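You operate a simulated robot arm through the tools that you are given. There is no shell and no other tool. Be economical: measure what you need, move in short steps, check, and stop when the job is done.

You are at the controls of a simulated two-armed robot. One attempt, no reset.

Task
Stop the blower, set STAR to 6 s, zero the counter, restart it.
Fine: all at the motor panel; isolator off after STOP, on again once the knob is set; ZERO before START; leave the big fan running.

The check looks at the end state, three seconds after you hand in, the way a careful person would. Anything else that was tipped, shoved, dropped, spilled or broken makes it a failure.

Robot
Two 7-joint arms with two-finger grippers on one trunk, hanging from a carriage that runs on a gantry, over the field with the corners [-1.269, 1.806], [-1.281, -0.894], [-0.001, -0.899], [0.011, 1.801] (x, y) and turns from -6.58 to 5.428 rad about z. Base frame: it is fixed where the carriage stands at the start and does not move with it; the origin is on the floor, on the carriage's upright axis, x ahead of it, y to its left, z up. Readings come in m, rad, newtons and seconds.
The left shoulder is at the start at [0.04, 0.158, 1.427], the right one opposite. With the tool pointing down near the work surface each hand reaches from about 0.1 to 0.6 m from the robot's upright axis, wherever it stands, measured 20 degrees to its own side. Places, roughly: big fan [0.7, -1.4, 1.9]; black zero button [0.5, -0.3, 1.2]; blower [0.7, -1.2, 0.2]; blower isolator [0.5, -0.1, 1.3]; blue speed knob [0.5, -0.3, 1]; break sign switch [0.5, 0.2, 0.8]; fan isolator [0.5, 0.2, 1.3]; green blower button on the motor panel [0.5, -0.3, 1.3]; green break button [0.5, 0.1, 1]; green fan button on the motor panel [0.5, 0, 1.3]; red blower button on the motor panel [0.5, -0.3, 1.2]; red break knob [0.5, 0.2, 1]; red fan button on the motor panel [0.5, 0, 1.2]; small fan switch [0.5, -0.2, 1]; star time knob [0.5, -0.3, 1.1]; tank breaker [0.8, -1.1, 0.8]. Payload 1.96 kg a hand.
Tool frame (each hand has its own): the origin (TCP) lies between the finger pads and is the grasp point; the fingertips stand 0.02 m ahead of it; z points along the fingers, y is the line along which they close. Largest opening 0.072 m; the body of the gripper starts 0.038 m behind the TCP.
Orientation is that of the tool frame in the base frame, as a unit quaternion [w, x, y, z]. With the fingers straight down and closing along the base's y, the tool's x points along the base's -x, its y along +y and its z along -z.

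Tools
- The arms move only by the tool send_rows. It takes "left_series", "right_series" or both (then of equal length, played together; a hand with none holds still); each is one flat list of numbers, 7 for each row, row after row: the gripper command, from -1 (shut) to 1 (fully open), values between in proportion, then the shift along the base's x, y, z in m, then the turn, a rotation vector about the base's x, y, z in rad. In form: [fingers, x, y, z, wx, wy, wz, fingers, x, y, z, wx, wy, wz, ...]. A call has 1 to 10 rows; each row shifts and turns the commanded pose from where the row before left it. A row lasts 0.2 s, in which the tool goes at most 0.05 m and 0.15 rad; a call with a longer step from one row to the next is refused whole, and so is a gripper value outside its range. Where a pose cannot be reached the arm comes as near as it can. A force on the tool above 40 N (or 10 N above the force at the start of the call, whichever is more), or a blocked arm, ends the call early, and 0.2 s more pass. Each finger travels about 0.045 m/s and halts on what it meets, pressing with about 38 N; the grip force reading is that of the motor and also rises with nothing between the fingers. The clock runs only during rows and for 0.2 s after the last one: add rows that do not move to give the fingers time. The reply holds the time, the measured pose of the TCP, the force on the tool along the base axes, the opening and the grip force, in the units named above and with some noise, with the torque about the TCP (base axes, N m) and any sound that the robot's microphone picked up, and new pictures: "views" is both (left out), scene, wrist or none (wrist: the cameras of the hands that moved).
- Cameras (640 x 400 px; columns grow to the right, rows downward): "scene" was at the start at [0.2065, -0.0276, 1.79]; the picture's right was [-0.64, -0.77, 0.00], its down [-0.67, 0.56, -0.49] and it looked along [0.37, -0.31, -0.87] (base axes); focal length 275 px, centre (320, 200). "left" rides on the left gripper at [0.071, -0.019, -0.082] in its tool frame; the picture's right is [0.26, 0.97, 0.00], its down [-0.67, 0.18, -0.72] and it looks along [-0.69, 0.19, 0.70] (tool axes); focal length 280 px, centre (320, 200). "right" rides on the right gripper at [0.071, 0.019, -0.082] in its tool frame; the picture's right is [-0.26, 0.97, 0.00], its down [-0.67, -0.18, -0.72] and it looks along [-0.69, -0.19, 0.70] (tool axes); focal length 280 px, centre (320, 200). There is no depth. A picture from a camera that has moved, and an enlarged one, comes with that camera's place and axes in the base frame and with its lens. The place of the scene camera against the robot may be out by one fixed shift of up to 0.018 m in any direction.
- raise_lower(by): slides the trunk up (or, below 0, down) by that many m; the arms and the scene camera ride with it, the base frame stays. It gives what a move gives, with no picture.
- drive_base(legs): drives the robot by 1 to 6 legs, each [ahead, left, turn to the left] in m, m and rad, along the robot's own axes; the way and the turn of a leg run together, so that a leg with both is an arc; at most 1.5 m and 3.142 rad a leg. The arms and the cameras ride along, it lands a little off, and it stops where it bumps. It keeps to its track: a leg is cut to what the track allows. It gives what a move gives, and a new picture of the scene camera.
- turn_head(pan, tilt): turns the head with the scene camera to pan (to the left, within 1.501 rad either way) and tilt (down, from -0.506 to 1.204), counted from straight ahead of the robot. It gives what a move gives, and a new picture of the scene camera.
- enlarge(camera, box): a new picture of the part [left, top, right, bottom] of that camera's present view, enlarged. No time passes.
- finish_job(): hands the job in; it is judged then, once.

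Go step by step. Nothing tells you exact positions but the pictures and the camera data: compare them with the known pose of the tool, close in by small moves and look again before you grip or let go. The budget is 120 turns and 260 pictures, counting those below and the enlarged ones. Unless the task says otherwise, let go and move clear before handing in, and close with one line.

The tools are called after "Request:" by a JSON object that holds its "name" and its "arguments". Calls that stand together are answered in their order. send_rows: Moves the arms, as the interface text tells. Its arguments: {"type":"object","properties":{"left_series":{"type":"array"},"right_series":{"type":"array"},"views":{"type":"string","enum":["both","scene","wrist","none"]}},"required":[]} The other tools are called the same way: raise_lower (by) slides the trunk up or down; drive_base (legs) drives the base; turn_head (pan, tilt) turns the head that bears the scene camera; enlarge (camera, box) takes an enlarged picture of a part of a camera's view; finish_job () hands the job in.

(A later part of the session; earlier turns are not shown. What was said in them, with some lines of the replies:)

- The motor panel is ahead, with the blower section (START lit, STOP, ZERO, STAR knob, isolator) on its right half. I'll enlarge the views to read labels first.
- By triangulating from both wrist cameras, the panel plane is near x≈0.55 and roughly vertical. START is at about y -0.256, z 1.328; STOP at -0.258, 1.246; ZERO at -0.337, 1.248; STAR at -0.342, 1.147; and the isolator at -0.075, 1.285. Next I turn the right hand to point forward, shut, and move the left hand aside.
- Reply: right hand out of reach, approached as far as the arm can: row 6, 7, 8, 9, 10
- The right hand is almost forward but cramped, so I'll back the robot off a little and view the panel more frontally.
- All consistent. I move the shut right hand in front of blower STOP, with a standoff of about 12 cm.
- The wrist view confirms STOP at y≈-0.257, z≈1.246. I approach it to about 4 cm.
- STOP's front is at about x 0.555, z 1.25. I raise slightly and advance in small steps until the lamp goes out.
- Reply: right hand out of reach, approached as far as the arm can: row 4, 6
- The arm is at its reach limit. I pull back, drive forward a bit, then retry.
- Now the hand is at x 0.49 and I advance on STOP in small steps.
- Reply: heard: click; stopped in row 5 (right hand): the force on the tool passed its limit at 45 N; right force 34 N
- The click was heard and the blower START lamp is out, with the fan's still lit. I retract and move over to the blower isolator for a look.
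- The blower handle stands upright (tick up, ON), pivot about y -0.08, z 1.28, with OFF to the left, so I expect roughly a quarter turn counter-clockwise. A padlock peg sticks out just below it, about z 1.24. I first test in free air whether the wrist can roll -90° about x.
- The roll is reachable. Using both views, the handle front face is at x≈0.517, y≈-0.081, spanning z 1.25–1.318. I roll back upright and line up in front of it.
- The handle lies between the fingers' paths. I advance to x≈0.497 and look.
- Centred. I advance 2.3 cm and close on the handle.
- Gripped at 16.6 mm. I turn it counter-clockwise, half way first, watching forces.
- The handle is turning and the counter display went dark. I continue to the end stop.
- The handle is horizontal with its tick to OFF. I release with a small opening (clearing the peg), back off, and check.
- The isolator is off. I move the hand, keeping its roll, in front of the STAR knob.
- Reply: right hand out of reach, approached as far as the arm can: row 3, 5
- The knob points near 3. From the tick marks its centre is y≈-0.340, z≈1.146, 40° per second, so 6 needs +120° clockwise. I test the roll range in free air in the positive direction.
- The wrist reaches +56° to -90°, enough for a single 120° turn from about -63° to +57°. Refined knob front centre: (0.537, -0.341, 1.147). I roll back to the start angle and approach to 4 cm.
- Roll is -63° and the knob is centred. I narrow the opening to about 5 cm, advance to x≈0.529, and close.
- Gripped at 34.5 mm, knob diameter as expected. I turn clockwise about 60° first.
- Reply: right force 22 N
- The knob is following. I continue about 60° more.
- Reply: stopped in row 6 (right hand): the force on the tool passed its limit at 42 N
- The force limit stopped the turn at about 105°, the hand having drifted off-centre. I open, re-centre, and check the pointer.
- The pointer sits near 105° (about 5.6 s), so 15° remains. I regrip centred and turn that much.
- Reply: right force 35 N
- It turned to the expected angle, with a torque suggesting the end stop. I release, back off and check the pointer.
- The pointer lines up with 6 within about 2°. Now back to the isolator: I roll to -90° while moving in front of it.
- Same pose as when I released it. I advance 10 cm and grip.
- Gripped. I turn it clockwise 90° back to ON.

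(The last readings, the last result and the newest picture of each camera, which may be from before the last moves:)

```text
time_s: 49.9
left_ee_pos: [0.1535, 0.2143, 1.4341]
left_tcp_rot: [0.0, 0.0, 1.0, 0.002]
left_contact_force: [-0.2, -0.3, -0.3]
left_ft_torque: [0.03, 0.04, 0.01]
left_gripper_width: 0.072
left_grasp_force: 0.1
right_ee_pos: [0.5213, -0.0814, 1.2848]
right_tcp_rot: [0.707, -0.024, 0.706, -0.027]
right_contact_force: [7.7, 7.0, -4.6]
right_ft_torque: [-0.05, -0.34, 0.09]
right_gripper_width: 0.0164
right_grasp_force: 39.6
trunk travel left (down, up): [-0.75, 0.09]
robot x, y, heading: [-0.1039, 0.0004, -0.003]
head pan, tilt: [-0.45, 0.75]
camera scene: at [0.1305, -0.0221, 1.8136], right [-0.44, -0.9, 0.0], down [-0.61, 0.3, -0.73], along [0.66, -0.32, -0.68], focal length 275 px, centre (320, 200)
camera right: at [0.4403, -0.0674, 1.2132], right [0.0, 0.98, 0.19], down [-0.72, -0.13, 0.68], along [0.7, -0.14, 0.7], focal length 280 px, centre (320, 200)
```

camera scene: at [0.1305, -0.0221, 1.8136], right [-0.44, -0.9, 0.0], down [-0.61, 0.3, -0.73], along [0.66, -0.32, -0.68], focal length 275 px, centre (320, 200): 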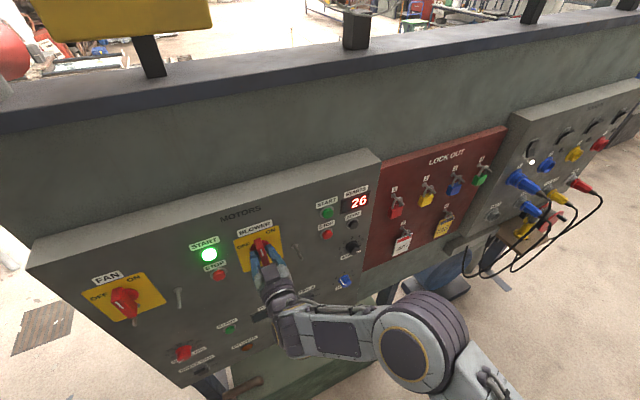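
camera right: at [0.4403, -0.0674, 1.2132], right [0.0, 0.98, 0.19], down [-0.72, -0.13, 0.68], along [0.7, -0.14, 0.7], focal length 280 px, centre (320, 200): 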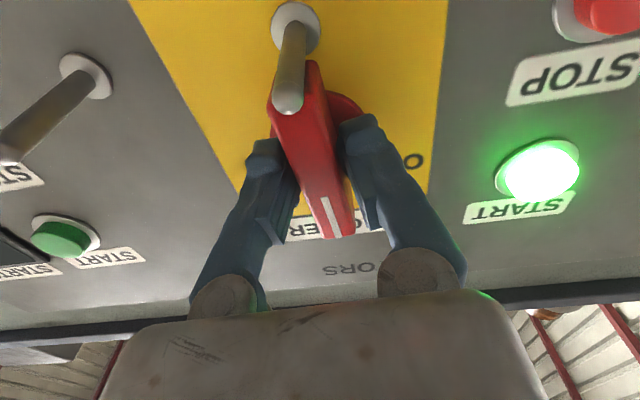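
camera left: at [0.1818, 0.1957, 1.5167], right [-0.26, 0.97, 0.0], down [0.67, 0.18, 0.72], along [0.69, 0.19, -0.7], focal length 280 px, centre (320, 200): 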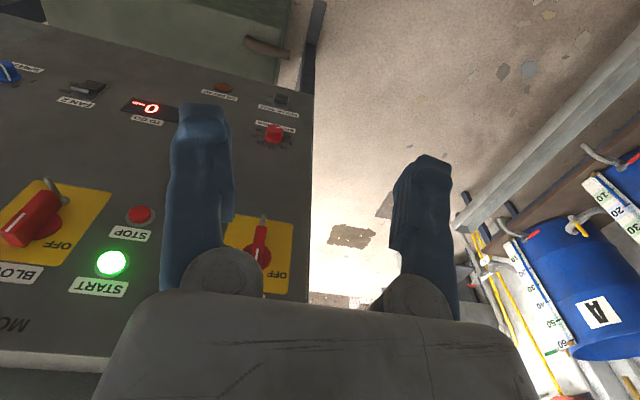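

Power is back (display 26). I finish the last 4°, release, back away, and move shut fingers in front of ZERO (y≈-0.3385, z≈1.250).

Request:
{"name": "send_rows", "arguments": {"right_series": [-1, 0, 0, 0, 0.07, 0, 0, 0, 0, 0, 0, 0, 0, 0, 0, 0, 0, 0, 0, 0, 0, 0, -0.035, 0, 0, 0, 0, 0, 0, -0.04, 0, 0, 0, 0, 0, 0, -0.03, 0, 0, 0, 0, 0], "views": "both"}}

Request:
{"name": "send_rows", "arguments": {"right_series": [-1, 0, -0.03, -0.0035, 0, 0, 0, -1, 0, -0.03, -0.004, 0, 0, 0, -1, 0, -0.03, -0.004, 0, 0, 0, -1, 0, -0.03, -0.004, 0, 0, 0, -1, 0, -0.03, -0.004, 0, 0, 0, -1, 0, -0.03, -0.004, 0, 0, 0, -1, 0, -0.03, -0.004, 0, 0, 0, -1, 0, -0.03, -0.004, 0, 0, 0, -1, 0.03, -0.017, -0.003, 0, 0, 0, -1, 0.03, 0, 0, 0, 0, 0], "views": "both"}}

```text
time_s: 51.3
left_ee_pos: [0.1525, 0.2154, 1.4344]
left_tcp_rot: [-0.001, 0.001, 1.0, 0.0]
left_contact_force: [0.3, -0.4, 0.0]
left_ft_torque: [0.02, 0.02, 0.03]
left_gripper_width: 0.0722
left_grasp_force: 0.1
right_ee_pos: [0.4133, -0.0827, 1.2853]
right_tcp_rot: [0.708, -0.001, 0.706, -0.004]
right_contact_force: [-0.5, 0.8, 1.6]
right_ft_torque: [-0.01, 0.01, 0.02]
right_gripper_width: 0.0363
right_grasp_force: 0.1
trunk travel left (down, up): [-0.75, 0.09]
robot x, y, heading: [-0.0988, 0.0006, 0.003]
head pan, tilt: [-0.45, 0.75]
camera scene: at [0.1302, -0.0225, 1.8135], right [-0.44, -0.9, 0.0], down [-0.61, 0.3, -0.73], along [0.66, -0.32, -0.68], focal length 275 px, centre (320, 200)
camera right: at [0.3336, -0.0632, 1.2147], right [0.0, 0.97, 0.26], down [-0.72, -0.18, 0.67], along [0.7, -0.19, 0.69], focal length 280 px, centre (320, 200)
```

scene: 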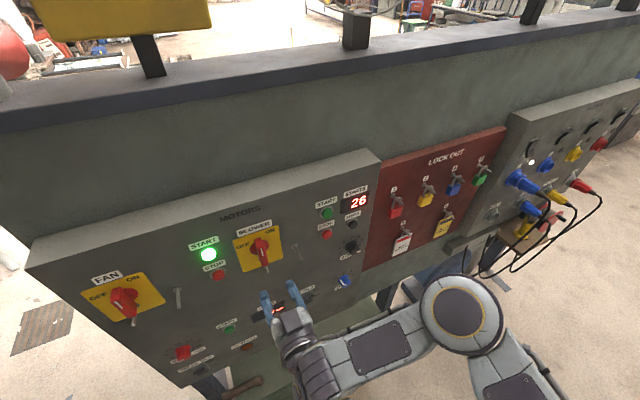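
right: 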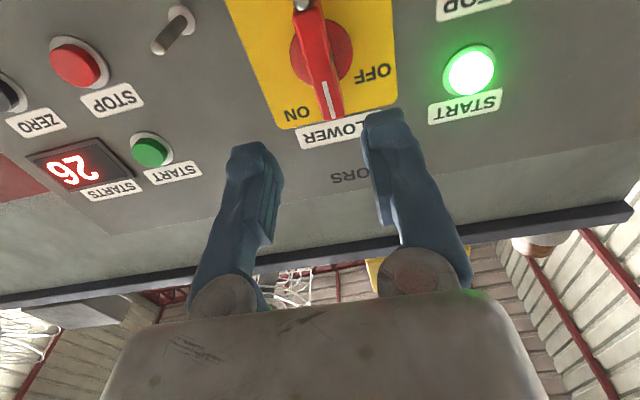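

```text
time_s: 53.5
left_ee_pos: [0.1517, 0.215, 1.4347]
left_tcp_rot: [0.0, 0.001, 1.0, -0.001]
left_contact_force: [0.1, 0.0, -0.1]
left_ft_torque: [-0.03, 0.02, 0.01]
left_gripper_width: 0.0718
left_grasp_force: 0.1
right_ee_pos: [0.4768, -0.3396, 1.2507]
right_tcp_rot: [0.707, 0.0, 0.707, -0.005]
right_contact_force: [0.6, -0.5, 0.9]
right_ft_torque: [-0.03, 0.02, 0.0]
right_gripper_width: 0.0001
right_grasp_force: 29.4
trunk travel left (down, up): [-0.75, 0.09]
robot x, y, heading: [-0.0986, -0.0004, -0.001]
head pan, tilt: [-0.45, 0.75]
camera scene: at [0.1302, -0.0226, 1.8135], right [-0.44, -0.9, 0.0], down [-0.61, 0.3, -0.73], along [0.66, -0.32, -0.68], focal length 275 px, centre (320, 200)
camera right: at [0.3946, -0.3208, 1.1801], right [0.0, 0.97, 0.26], down [-0.72, -0.18, 0.67], along [0.7, -0.19, 0.69], focal length 280 px, centre (320, 200)
```

scene: 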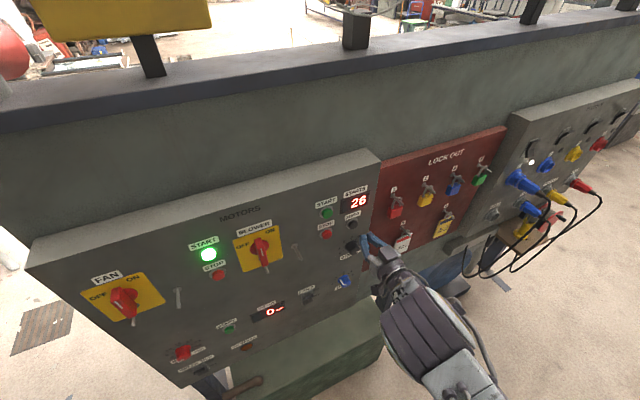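
right: 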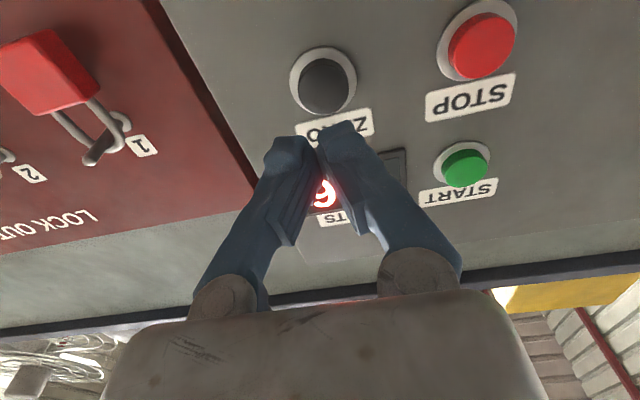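

Aligned with ZERO. I press in small steps.

Request:
{"name": "send_rows", "arguments": {"right_series": [-1, 0.02, 0.0005, 0, 0, 0, 0, -1, 0.02, 0, 0, 0, 0, 0, -1, 0.008, 0, 0, 0, 0, 0, -1, 0.005, 0, 0, 0, 0, 0, -1, 0.005, 0, 0, 0, 0, 0, -1, 0.003, 0, 0, 0, 0, 0], "views": "both"}}

```text
time_s: 54.8
left_ee_pos: [0.149, 0.2151, 1.4335]
left_tcp_rot: [-0.003, 0.002, 1.0, 0.001]
left_contact_force: [0.2, -1.4, 0.0]
left_ft_torque: [0.01, -0.02, 0.01]
left_gripper_width: 0.0722
left_grasp_force: 0.0
right_ee_pos: [0.5306, -0.3384, 1.249]
right_tcp_rot: [0.709, -0.002, 0.706, -0.004]
right_contact_force: [-31.3, 6.4, 8.8]
right_ft_torque: [-0.11, -0.14, 0.14]
right_gripper_width: 0.0058
right_grasp_force: 30.4
trunk travel left (down, up): [-0.75, 0.09]
robot x, y, heading: [-0.0999, -0.0015, -0.003]
head pan, tilt: [-0.45, 0.75]
heard: click
stopped in row 6 (right hand): the force on the tool passed its limit at 44 N (the readings are from after the stop); the commanded pose is now the measured one
camera scene: at [0.1277, -0.0224, 1.8129], right [-0.44, -0.9, 0.0], down [-0.61, 0.3, -0.73], along [0.66, -0.32, -0.68], focal length 275 px, centre (320, 200)
camera right: at [0.4489, -0.32, 1.179], right [0.0, 0.97, 0.26], down [-0.72, -0.18, 0.67], along [0.7, -0.19, 0.69], focal length 280 px, centre (320, 200)
```

scene: 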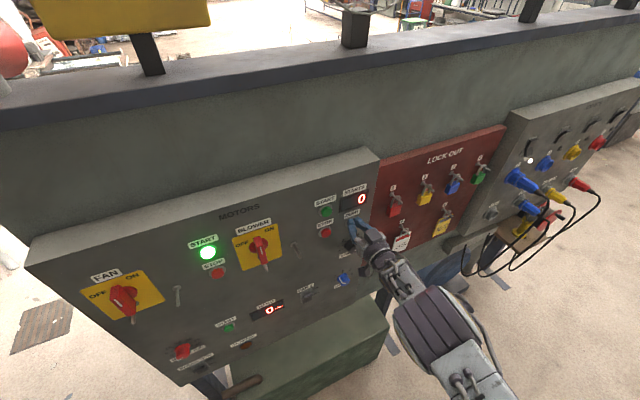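
right: 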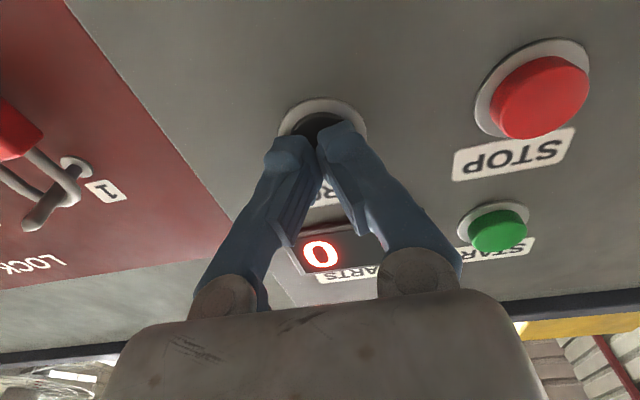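

Counter reads 0. I retract and go in front of START (y≈-0.256, z≈1.326).

Request:
{"name": "send_rows", "arguments": {"right_series": [-1, -0.03, 0, 0, 0, 0, 0, -1, -0.03, 0, 0, 0, 0, 0, -1, 0, 0.028, 0.026, 0, 0, 0, -1, 0, 0.027, 0.026, 0, 0, 0, -1, 0, 0.027, 0.025, 0, 0, 0], "views": "both"}}

```text
time_s: 56.0
left_ee_pos: [0.1506, 0.2136, 1.4346]
left_tcp_rot: [0.001, 0.002, 1.0, 0.001]
left_contact_force: [0.6, -0.7, 0.6]
left_ft_torque: [-0.03, 0.01, -0.01]
left_gripper_width: 0.0718
left_grasp_force: 0.1
right_ee_pos: [0.473, -0.257, 1.3298]
right_tcp_rot: [0.709, -0.001, 0.706, -0.004]
right_contact_force: [0.0, 0.0, 0.1]
right_ft_torque: [0.03, -0.02, 0.0]
right_gripper_width: 0.0001
right_grasp_force: 29.5
trunk travel left (down, up): [-0.75, 0.09]
robot x, y, heading: [-0.0993, 0.0026, -0.007]
head pan, tilt: [-0.45, 0.75]
camera scene: at [0.1296, -0.0226, 1.8134], right [-0.44, -0.9, 0.0], down [-0.61, 0.3, -0.73], along [0.66, -0.32, -0.68], focal length 275 px, centre (320, 200)
camera right: at [0.3926, -0.2383, 1.2584], right [0.0, 0.97, 0.25], down [-0.72, -0.18, 0.67], along [0.69, -0.18, 0.7], focal length 280 px, centre (320, 200)
```

scene: 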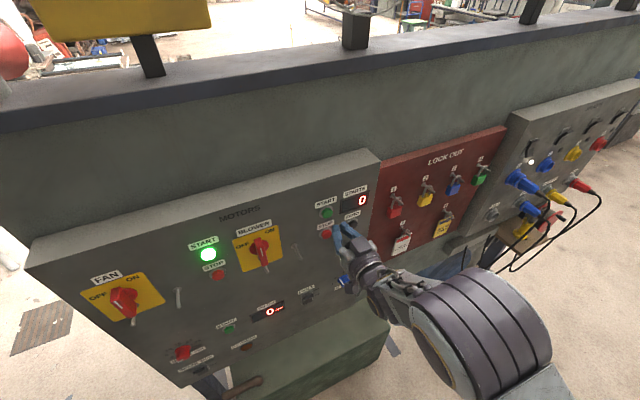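
right: 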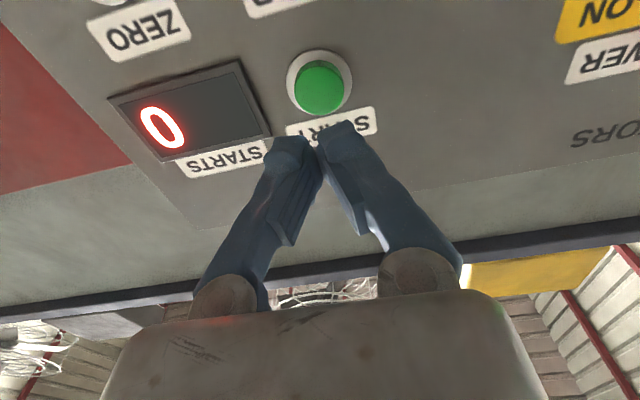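

The view matches the ZERO alignment. Pressing START.

Request:
{"name": "send_rows", "arguments": {"right_series": [-1, 0.02, 0, -0.001, 0, 0, 0, -1, 0.02, 0, 0, 0, 0, 0, -1, 0.01, 0, 0, 0, 0, 0, -1, 0.006, 0, 0, 0, 0, 0, -1, 0.005, 0, 0, 0, 0, 0, -1, 0.003, 0, 0, 0, 0, 0], "views": "both"}}

```text
time_s: 57.3
left_ee_pos: [0.1483, 0.214, 1.4339]
left_tcp_rot: [-0.002, 0.002, 1.0, -0.001]
left_contact_force: [-0.3, -0.1, 0.3]
left_ft_torque: [0.01, -0.03, -0.01]
left_gripper_width: 0.0721
left_grasp_force: 0.0
right_ee_pos: [0.5291, -0.2572, 1.3279]
right_tcp_rot: [0.71, -0.001, 0.704, -0.004]
right_contact_force: [-33.1, 3.5, 7.7]
right_ft_torque: [-0.05, -0.1, 0.09]
right_gripper_width: 0.0059
right_grasp_force: 29.9
trunk travel left (down, up): [-0.75, 0.09]
robot x, y, heading: [-0.1031, -0.0012, -0.007]
head pan, tilt: [-0.45, 0.75]
heard: click
stopped in row 6 (right hand): the force on the tool passed its limit at 45 N (the readings are from after the stop); the commanded pose is now the measured one
camera scene: at [0.127, -0.0228, 1.8129], right [-0.44, -0.9, 0.0], down [-0.61, 0.3, -0.73], along [0.66, -0.32, -0.68], focal length 275 px, centre (320, 200)
camera right: at [0.4496, -0.2387, 1.2567], right [0.0, 0.97, 0.25], down [-0.72, -0.18, 0.67], along [0.69, -0.18, 0.7], focal length 280 px, centre (320, 200)
```

scene: 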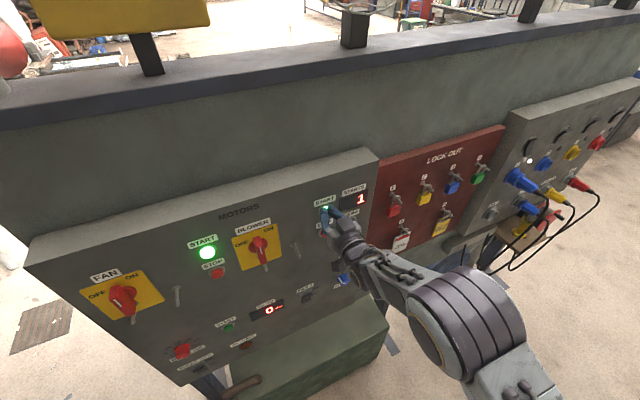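
right: 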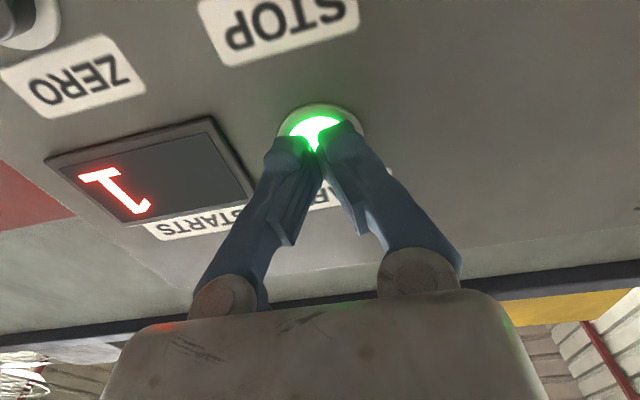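

Lamp is lit and the counter reads 1 (this start). I retract well clear and inspect everything.

Request:
{"name": "send_rows", "arguments": {"right_series": [-1, -0.03, 0, 0, 0, 0, 0, -1, -0.04, 0, 0, 0, 0, 0, -1, -0.04, 0, 0, 0, 0, 0, -1, -0.03, -0.02, 0, 0, 0, 0, -1, -0.02, -0.03, -0.02, 0, 0, 0, -1, 0, -0.03, -0.03, 0, 0, 0, -1, 0, -0.03, -0.03, 0, 0, 0], "views": "both"}}

Request:
{"name": "enlarge", "arguments": {"camera": "scene", "box": [70, 160, 390, 360]}}

Request:
{"name": "enlarge", "arguments": {"camera": "scene", "box": [310, 180, 400, 290]}}

```text
time_s: 58.9
left_ee_pos: [0.1521, 0.2141, 1.4343]
left_tcp_rot: [0.0, 0.002, 1.0, 0.001]
left_contact_force: [0.1, 0.5, -0.2]
left_ft_torque: [0.03, 0.03, 0.01]
left_gripper_width: 0.072
left_grasp_force: 0.0
right_ee_pos: [0.3731, -0.3677, 1.2496]
right_tcp_rot: [0.711, -0.001, 0.703, -0.004]
right_contact_force: [0.5, 0.6, -1.4]
right_ft_torque: [-0.01, 0.04, 0.0]
right_gripper_width: 0.0003
right_grasp_force: 29.5
trunk travel left (down, up): [-0.75, 0.09]
robot x, y, heading: [-0.1009, 0.0002, -0.003]
head pan, tilt: [-0.45, 0.75]
camera scene: at [0.1289, -0.0227, 1.8135], right [-0.44, -0.9, 0.0], down [-0.61, 0.3, -0.73], along [0.66, -0.32, -0.68], focal length 275 px, centre (320, 200)
camera right: at [0.2926, -0.349, 1.1784], right [0.0, 0.97, 0.25], down [-0.72, -0.18, 0.67], along [0.69, -0.18, 0.7], focal length 280 px, centre (320, 200)
```

scene: 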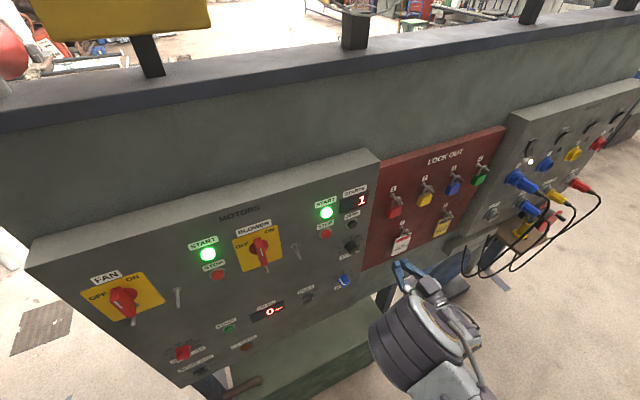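
right: 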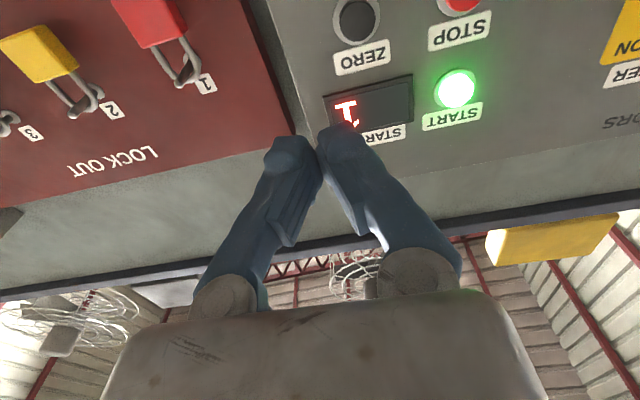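

```text
2.00 times, centred on (230, 260) of scene
camera zoom: at [0.1289, -0.0227, 1.8135], right [-0.44, -0.9, 0.0], down [-0.61, 0.3, -0.73], along [0.66, -0.32, -0.68], focal length 549 px, centre (500, 80)
```

zoom: 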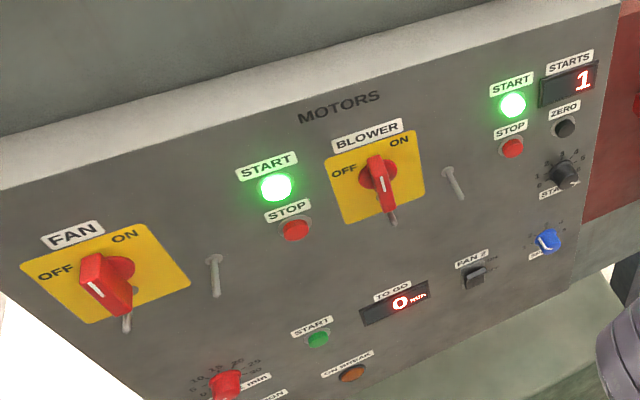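

```text
3.64 times, centred on (355, 235) of scene
camera zoom: at [0.1289, -0.0227, 1.8135], right [-0.44, -0.9, 0.0], down [-0.61, 0.3, -0.73], along [0.66, -0.32, -0.68], focal length 999 px, centre (193, 73)
```

zoom: 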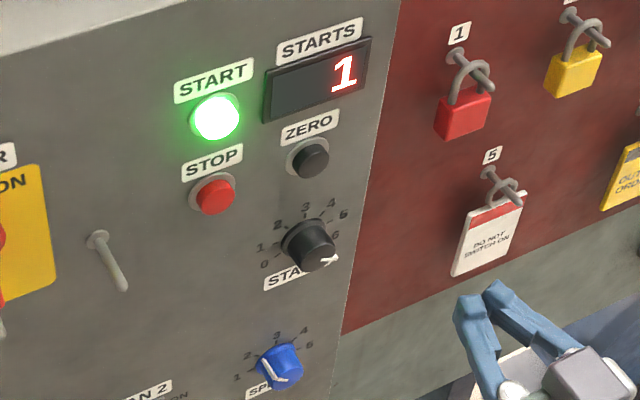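

STAR is at 6 s, the isolator is back on, and the counter was zeroed before START. It now reads 1, which is this restart. The blower and fan lamps are both lit, and the hands are clear of the panel, so I'm handing in.

Request:
{"name": "finish_job", "arguments": {}}

```text
The job is handed in.
```

The blower was stopped and isolated, STAR was set to 6 s, and power was restored. The counter was then zeroed and the blower restarted. The counter reads 1 from that restart, and the big fan's run lamp stayed lit throughout.
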